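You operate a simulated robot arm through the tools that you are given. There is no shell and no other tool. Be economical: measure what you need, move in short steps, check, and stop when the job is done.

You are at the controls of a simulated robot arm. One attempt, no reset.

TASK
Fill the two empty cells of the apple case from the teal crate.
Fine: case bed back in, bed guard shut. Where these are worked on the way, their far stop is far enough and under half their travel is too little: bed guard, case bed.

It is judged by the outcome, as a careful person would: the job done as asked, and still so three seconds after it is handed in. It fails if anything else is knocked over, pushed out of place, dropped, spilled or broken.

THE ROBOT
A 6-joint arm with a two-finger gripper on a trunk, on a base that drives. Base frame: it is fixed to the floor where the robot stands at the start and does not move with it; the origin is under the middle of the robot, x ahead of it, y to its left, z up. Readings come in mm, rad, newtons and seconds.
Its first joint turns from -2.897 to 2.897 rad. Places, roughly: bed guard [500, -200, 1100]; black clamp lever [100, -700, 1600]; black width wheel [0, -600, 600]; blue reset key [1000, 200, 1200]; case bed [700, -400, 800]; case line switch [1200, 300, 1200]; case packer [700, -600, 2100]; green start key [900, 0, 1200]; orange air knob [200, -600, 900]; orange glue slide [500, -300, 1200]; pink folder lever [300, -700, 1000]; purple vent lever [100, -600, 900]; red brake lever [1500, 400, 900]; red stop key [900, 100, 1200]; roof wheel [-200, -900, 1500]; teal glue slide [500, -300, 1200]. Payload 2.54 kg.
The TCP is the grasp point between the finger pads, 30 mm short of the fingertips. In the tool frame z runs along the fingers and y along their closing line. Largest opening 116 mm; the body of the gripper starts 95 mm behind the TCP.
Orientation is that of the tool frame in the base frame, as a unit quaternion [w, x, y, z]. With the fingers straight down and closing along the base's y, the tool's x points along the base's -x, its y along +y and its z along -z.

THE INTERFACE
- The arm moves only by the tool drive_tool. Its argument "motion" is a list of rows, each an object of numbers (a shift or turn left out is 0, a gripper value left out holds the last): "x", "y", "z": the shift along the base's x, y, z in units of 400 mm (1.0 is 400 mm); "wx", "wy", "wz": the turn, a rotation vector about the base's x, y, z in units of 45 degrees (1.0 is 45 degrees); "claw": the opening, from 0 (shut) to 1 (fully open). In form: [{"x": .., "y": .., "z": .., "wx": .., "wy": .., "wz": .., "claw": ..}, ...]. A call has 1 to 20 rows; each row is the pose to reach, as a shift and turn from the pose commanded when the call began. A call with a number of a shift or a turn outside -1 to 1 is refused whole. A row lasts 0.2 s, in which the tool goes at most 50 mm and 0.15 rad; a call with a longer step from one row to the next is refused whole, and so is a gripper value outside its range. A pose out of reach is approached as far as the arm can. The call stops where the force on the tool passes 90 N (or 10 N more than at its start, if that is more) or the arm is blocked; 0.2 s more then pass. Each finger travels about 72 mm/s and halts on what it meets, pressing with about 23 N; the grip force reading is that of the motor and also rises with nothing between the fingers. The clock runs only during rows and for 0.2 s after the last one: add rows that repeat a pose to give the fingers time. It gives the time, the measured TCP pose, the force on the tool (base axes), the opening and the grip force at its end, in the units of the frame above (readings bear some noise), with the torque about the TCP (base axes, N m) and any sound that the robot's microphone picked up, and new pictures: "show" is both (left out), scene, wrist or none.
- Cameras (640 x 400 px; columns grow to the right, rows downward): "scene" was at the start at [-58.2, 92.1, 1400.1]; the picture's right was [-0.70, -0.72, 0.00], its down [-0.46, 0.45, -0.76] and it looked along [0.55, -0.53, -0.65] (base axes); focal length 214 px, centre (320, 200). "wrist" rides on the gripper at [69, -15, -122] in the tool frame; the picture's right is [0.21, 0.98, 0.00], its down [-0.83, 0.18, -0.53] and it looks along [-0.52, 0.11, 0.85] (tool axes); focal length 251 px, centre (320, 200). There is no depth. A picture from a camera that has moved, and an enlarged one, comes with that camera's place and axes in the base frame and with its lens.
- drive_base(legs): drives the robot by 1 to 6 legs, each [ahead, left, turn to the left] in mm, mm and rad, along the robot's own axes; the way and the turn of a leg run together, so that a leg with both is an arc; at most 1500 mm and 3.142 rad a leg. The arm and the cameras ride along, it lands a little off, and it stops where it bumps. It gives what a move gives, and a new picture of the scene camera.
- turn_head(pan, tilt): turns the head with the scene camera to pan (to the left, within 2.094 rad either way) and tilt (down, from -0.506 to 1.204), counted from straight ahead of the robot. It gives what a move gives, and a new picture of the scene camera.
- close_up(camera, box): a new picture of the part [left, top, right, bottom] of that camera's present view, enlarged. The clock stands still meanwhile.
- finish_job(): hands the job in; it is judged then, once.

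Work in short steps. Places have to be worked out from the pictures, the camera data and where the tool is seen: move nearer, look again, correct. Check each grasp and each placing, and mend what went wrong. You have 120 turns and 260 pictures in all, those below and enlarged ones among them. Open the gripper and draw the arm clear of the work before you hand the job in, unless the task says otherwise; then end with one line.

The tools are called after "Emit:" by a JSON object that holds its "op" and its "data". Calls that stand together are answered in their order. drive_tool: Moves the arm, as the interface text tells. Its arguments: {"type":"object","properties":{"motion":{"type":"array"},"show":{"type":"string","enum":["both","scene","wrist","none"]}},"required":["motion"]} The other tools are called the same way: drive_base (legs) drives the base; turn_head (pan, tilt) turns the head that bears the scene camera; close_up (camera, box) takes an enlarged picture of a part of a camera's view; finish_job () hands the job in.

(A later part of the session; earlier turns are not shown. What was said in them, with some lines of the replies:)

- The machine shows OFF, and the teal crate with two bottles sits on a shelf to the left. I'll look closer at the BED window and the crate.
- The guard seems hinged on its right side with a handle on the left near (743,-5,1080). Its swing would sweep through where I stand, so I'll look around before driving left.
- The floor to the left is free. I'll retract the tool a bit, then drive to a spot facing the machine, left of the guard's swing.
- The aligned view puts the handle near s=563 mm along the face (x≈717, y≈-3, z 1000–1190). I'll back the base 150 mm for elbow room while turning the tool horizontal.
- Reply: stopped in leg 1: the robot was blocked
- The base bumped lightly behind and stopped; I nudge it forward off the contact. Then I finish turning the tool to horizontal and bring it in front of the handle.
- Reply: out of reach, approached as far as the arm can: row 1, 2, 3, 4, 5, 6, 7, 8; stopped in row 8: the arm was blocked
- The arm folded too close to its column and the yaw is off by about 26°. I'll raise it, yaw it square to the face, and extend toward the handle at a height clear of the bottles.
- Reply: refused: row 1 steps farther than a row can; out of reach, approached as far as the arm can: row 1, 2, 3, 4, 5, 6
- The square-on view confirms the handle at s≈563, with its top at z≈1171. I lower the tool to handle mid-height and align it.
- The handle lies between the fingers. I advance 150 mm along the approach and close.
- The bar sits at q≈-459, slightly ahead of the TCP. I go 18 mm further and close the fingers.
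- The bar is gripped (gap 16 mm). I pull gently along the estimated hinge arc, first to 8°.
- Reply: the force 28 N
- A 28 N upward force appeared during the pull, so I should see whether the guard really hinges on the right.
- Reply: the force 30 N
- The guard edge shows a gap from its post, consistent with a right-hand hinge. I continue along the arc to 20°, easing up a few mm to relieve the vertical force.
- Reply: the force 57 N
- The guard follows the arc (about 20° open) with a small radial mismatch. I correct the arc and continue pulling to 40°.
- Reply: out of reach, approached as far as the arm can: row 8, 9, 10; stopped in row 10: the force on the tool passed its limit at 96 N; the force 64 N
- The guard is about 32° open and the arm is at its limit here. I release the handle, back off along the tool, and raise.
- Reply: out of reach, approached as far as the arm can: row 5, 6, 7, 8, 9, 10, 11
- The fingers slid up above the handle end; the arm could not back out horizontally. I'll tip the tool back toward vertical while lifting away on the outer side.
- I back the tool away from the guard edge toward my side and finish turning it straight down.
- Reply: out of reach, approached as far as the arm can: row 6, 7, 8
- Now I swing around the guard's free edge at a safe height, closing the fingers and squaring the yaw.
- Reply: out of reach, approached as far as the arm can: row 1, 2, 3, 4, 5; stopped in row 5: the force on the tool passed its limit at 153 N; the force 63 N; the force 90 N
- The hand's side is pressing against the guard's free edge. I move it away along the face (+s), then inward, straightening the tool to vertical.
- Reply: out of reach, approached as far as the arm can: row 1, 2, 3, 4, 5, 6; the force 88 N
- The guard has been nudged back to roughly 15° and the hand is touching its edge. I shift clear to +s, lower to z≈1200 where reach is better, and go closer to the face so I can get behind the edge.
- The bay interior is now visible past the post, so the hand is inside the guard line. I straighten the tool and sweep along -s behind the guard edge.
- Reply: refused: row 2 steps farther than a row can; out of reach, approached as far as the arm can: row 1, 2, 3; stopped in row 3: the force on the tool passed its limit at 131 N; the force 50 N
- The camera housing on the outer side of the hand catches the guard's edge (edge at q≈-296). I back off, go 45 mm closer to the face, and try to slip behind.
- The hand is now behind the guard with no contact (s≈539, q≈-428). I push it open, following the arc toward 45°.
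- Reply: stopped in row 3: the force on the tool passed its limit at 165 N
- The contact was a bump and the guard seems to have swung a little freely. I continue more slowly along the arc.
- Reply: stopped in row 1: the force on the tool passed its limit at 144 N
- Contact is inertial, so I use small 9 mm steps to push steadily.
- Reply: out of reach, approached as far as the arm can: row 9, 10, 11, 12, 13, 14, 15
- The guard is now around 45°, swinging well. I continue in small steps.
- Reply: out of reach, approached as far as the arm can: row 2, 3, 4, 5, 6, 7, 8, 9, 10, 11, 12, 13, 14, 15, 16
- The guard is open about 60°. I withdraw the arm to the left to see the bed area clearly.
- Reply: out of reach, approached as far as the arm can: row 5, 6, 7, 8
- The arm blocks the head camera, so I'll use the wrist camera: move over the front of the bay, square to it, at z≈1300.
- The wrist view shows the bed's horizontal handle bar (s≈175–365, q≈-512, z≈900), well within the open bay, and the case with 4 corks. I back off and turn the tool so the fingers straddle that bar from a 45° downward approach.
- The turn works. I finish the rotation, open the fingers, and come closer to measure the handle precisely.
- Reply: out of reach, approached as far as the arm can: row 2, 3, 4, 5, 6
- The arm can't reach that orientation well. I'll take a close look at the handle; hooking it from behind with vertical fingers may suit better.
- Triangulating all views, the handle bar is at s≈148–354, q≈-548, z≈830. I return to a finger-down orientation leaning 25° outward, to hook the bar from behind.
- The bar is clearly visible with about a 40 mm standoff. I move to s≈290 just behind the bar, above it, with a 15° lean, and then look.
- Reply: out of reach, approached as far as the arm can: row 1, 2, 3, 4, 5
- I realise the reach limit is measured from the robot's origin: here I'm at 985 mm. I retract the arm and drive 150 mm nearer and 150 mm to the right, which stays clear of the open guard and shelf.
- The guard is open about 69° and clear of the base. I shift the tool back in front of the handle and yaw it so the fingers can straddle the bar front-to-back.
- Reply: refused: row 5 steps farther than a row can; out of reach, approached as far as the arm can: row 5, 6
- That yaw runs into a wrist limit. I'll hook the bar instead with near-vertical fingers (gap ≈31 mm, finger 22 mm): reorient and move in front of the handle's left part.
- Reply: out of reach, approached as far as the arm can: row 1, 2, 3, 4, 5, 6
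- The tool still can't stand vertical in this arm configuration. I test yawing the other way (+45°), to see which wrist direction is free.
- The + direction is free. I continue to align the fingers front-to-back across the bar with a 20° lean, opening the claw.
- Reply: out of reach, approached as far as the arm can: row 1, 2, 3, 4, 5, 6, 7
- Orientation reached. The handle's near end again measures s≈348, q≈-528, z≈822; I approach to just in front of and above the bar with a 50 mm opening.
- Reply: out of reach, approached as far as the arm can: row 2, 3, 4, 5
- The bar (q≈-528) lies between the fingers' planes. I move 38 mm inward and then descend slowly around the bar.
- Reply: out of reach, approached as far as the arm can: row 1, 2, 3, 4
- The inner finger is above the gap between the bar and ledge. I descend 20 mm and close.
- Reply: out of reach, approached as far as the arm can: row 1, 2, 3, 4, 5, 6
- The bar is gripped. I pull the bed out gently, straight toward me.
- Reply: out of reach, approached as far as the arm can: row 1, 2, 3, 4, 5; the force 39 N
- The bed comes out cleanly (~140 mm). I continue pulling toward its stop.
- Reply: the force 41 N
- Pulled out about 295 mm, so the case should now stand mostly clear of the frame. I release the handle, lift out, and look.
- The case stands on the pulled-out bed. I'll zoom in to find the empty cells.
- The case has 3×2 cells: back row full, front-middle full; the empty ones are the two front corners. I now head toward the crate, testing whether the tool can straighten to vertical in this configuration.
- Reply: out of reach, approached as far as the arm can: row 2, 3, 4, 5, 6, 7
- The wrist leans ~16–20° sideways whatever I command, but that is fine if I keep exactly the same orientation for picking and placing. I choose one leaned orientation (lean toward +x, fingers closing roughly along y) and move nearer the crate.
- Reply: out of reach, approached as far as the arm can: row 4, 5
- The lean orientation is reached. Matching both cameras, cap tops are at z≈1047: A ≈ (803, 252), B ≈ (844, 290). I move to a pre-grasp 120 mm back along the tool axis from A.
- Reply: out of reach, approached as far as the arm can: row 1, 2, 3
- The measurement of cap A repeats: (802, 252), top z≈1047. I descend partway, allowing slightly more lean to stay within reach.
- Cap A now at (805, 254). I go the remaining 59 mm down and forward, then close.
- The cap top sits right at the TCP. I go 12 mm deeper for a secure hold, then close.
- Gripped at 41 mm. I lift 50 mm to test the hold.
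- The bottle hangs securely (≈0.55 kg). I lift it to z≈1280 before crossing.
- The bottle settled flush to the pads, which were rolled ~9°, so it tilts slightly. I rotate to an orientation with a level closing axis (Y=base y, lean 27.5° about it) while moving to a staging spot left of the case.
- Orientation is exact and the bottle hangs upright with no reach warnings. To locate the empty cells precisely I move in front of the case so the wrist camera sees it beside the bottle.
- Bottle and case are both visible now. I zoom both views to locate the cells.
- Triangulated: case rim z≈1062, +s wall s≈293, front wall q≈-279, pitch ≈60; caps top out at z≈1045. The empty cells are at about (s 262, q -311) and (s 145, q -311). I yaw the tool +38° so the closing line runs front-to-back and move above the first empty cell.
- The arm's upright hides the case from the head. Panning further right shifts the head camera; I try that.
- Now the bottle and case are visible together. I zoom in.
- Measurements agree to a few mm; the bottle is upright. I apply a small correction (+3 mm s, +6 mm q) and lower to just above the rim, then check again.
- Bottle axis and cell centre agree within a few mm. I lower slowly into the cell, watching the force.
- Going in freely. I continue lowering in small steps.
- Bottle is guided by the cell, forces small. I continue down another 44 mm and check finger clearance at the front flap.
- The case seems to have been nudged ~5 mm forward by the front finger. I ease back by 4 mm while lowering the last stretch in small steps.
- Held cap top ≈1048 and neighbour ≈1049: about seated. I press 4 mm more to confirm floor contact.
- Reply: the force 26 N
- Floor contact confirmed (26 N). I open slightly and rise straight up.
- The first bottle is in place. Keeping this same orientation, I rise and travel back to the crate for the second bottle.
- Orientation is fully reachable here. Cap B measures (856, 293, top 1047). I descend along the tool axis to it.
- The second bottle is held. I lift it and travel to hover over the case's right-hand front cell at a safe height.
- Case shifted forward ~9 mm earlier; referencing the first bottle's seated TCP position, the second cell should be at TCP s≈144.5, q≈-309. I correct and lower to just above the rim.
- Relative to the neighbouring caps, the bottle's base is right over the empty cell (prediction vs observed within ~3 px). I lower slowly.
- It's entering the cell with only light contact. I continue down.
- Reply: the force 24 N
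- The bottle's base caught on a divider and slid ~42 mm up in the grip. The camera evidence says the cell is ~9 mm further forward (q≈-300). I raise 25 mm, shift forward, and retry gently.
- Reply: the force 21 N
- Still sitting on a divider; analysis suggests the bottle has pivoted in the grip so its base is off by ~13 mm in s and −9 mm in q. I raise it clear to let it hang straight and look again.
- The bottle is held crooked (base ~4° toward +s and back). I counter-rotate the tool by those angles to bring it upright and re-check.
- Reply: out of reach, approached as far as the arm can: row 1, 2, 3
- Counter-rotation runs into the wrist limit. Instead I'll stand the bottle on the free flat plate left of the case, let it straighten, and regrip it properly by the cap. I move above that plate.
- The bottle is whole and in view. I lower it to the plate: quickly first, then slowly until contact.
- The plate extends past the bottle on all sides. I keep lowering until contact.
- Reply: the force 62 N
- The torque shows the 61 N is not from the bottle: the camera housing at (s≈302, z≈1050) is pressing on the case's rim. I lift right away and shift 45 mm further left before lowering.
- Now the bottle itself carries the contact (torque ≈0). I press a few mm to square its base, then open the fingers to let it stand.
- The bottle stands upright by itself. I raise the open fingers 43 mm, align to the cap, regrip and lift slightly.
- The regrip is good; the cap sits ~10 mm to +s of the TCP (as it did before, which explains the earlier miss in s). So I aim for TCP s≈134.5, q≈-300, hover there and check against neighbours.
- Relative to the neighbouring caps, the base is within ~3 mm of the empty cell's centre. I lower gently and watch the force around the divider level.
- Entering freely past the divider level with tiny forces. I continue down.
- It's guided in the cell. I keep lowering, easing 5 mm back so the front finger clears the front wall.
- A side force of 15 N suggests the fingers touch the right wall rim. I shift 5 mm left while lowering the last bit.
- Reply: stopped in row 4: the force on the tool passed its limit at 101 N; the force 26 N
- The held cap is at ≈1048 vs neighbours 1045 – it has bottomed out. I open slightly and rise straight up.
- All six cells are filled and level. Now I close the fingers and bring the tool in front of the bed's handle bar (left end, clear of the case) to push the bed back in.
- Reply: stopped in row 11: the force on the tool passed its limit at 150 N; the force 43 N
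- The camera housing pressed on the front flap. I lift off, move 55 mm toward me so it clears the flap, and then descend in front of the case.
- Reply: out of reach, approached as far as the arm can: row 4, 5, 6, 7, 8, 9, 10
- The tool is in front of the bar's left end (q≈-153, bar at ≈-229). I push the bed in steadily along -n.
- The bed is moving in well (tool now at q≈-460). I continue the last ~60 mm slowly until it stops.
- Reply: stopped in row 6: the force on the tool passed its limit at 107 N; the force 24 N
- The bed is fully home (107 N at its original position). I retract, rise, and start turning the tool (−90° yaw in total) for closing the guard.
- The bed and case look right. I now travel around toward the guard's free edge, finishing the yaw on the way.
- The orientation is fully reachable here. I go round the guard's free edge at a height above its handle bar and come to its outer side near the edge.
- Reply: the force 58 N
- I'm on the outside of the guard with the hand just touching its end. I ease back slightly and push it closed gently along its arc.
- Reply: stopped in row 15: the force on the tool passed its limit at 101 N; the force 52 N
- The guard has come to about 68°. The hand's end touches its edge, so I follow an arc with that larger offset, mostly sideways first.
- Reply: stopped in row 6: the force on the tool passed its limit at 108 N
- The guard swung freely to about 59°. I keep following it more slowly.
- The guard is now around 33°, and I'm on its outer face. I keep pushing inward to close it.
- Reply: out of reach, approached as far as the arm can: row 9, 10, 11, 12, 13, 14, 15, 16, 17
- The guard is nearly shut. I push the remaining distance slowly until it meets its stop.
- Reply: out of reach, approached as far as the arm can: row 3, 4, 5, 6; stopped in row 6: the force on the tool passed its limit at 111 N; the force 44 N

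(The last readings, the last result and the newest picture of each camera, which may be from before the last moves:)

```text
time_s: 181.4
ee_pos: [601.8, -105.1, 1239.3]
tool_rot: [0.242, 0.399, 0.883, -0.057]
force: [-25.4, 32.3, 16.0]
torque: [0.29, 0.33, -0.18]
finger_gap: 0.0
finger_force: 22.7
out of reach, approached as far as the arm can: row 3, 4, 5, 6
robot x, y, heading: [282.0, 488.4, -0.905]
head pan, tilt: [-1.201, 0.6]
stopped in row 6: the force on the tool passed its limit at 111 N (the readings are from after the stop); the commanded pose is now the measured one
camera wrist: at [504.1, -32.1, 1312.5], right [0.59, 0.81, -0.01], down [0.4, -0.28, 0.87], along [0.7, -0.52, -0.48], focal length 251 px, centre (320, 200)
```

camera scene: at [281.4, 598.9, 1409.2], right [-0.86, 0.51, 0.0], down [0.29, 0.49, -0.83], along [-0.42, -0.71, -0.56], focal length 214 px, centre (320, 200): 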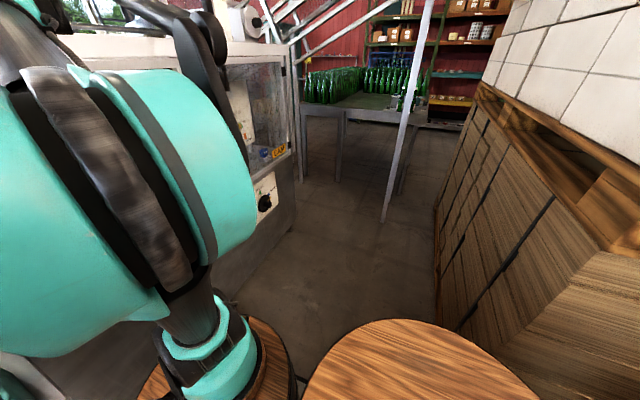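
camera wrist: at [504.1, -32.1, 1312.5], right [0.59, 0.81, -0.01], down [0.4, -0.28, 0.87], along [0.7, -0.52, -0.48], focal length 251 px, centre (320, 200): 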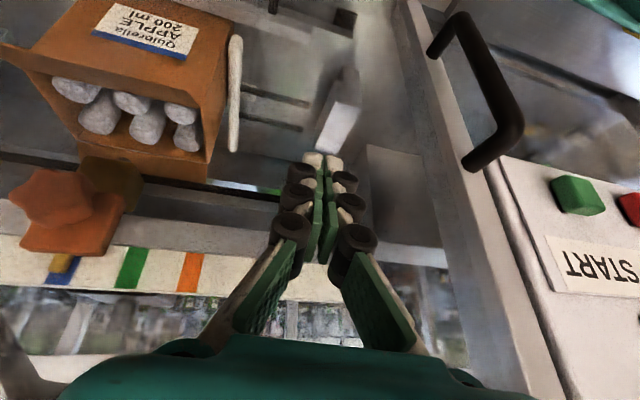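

The handle measures q≈-456, same as when shut at the start. One more gentle press confirms, then I'll back away.

Emit:
{"op": "drive_tool", "data": {"motion": [{"x": 0.006, "y": -0.007}, {"x": 0.012, "y": -0.015}, {"x": 0.018, "y": -0.022}, {"x": 0.018, "y": -0.022}], "show": "none"}}

Emit:
{"op": "drive_tool", "data": {"motion": [{"x": -0.06, "y": 0.077}, {"x": -0.12, "y": 0.154}, {"x": -0.18, "y": 0.23}, {"x": -0.25, "y": 0.31}, {"x": -0.32, "y": 0.39}, {"x": -0.36, "y": 0.44}]}}

Emit:
{"op": "turn_head", "data": {"pan": -0.6, "tilt": 0.5}}

```text
time_s: 181.9
ee_pos: [601.5, -106.0, 1237.4]
tool_rot: [0.239, 0.397, 0.885, -0.052]
force: [-23.6, 32.6, 16.2]
torque: [0.27, 0.31, -0.14]
finger_gap: 0.1
finger_force: 23.1
robot x, y, heading: [278.3, 488.1, -0.908]
head pan, tilt: [-1.201, 0.6]
stopped in row 2: the force on the tool passed its limit at 95 N (the readings are from after the stop); the commanded pose is now the measured one
```

```text
time_s: 183.3
ee_pos: [462.4, 69.3, 1236.9]
tool_rot: [0.24, 0.398, 0.884, -0.053]
force: [0.2, 0.4, -0.7]
torque: [-0.01, -0.02, 0.0]
finger_gap: 0.0
finger_force: 22.6
robot x, y, heading: [280.9, 486.4, -0.907]
head pan, tilt: [-1.201, 0.6]
camera scene: at [280.2, 600.0, 1409.2], right [-0.86, 0.51, 0.0], down [0.29, 0.49, -0.83], along [-0.42, -0.71, -0.56], focal length 214 px, centre (320, 200)
camera wrist: at [365.8, 141.0, 1310.8], right [0.59, 0.81, -0.01], down [0.4, -0.28, 0.87], along [0.7, -0.52, -0.49], focal length 251 px, centre (320, 200)
```

scene: 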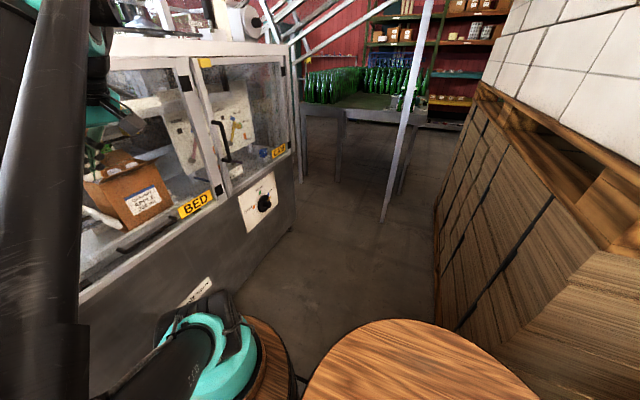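
wrist: 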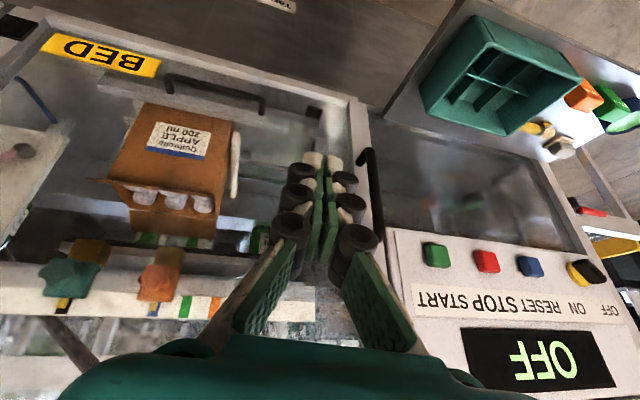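

```text
time_s: 184.3
ee_pos: [462.9, 67.6, 1235.8]
tool_rot: [0.239, 0.398, 0.884, -0.054]
force: [-0.1, -0.3, 0.8]
torque: [0.02, 0.01, -0.01]
finger_gap: 0.0
finger_force: 23.4
robot x, y, heading: [285.6, 487.9, -0.905]
head pan, tilt: [-0.6, 0.499]
camera scene: at [331.3, 585.4, 1418.3], right [-1.0, -0.06, 0.0], down [-0.03, 0.48, -0.88], along [0.06, -0.88, -0.48], focal length 214 px, centre (320, 200)
```

scene: 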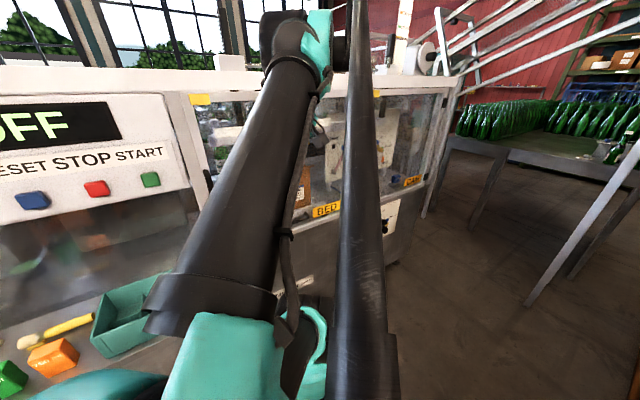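

The guard is shut, the bed is in, and the case stands inside with all cells filled. I open the gripper, draw the arm back a little, and check once more.

Emit:
{"op": "drive_tool", "data": {"motion": [{"x": -0.02, "y": 0.03, "claw": 0.4}, {"x": -0.04, "y": 0.06, "claw": 0.8}, {"x": -0.05, "y": 0.07, "claw": 0.8}, {"x": -0.05, "y": 0.07, "claw": 0.8}], "show": "none"}}

Emit:
{"op": "close_up", "data": {"camera": "wrist", "box": [20, 10, 400, 300]}}

```text
time_s: 185.3
ee_pos: [441.6, 96.6, 1234.9]
tool_rot: [0.239, 0.398, 0.884, -0.053]
force: [-0.1, -0.6, 0.2]
torque: [0.0, -0.03, -0.02]
finger_gap: 92.9
finger_force: 0.0
robot x, y, heading: [281.4, 485.2, -0.901]
head pan, tilt: [-0.6, 0.499]
```

```text
1.38 times, centred on (210, 155) of wrist
camera zoom: at [344.4, 168.5, 1310.0], right [0.59, 0.81, -0.01], down [0.4, -0.28, 0.87], along [0.7, -0.52, -0.49], focal length 347 px, centre (472, 262)
```

zoom: 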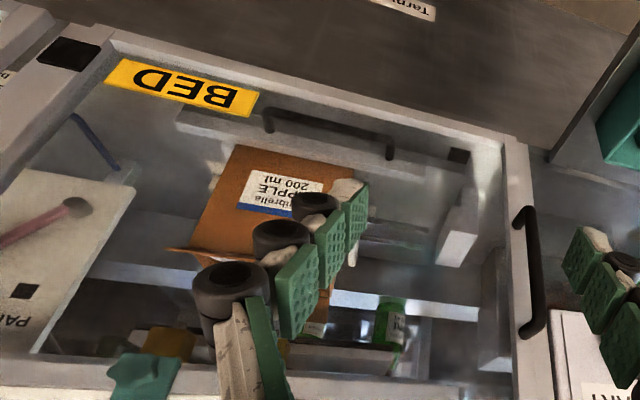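

All is in order: the guard is flush, the bed is home and the case is upright. I hand the job in.

Emit:
{"op": "finish_job", "data": {}}

```text
The job is handed in.
```

I put both bottles from the teal crate into the two empty front cells of the apple case, pushed the bed back in and shut the guard. While placing them I nudged the case about a centimetre forward on its bed, and the gripper's camera pressed once each on its rim and front flap. In the last pictures the case still stands upright.
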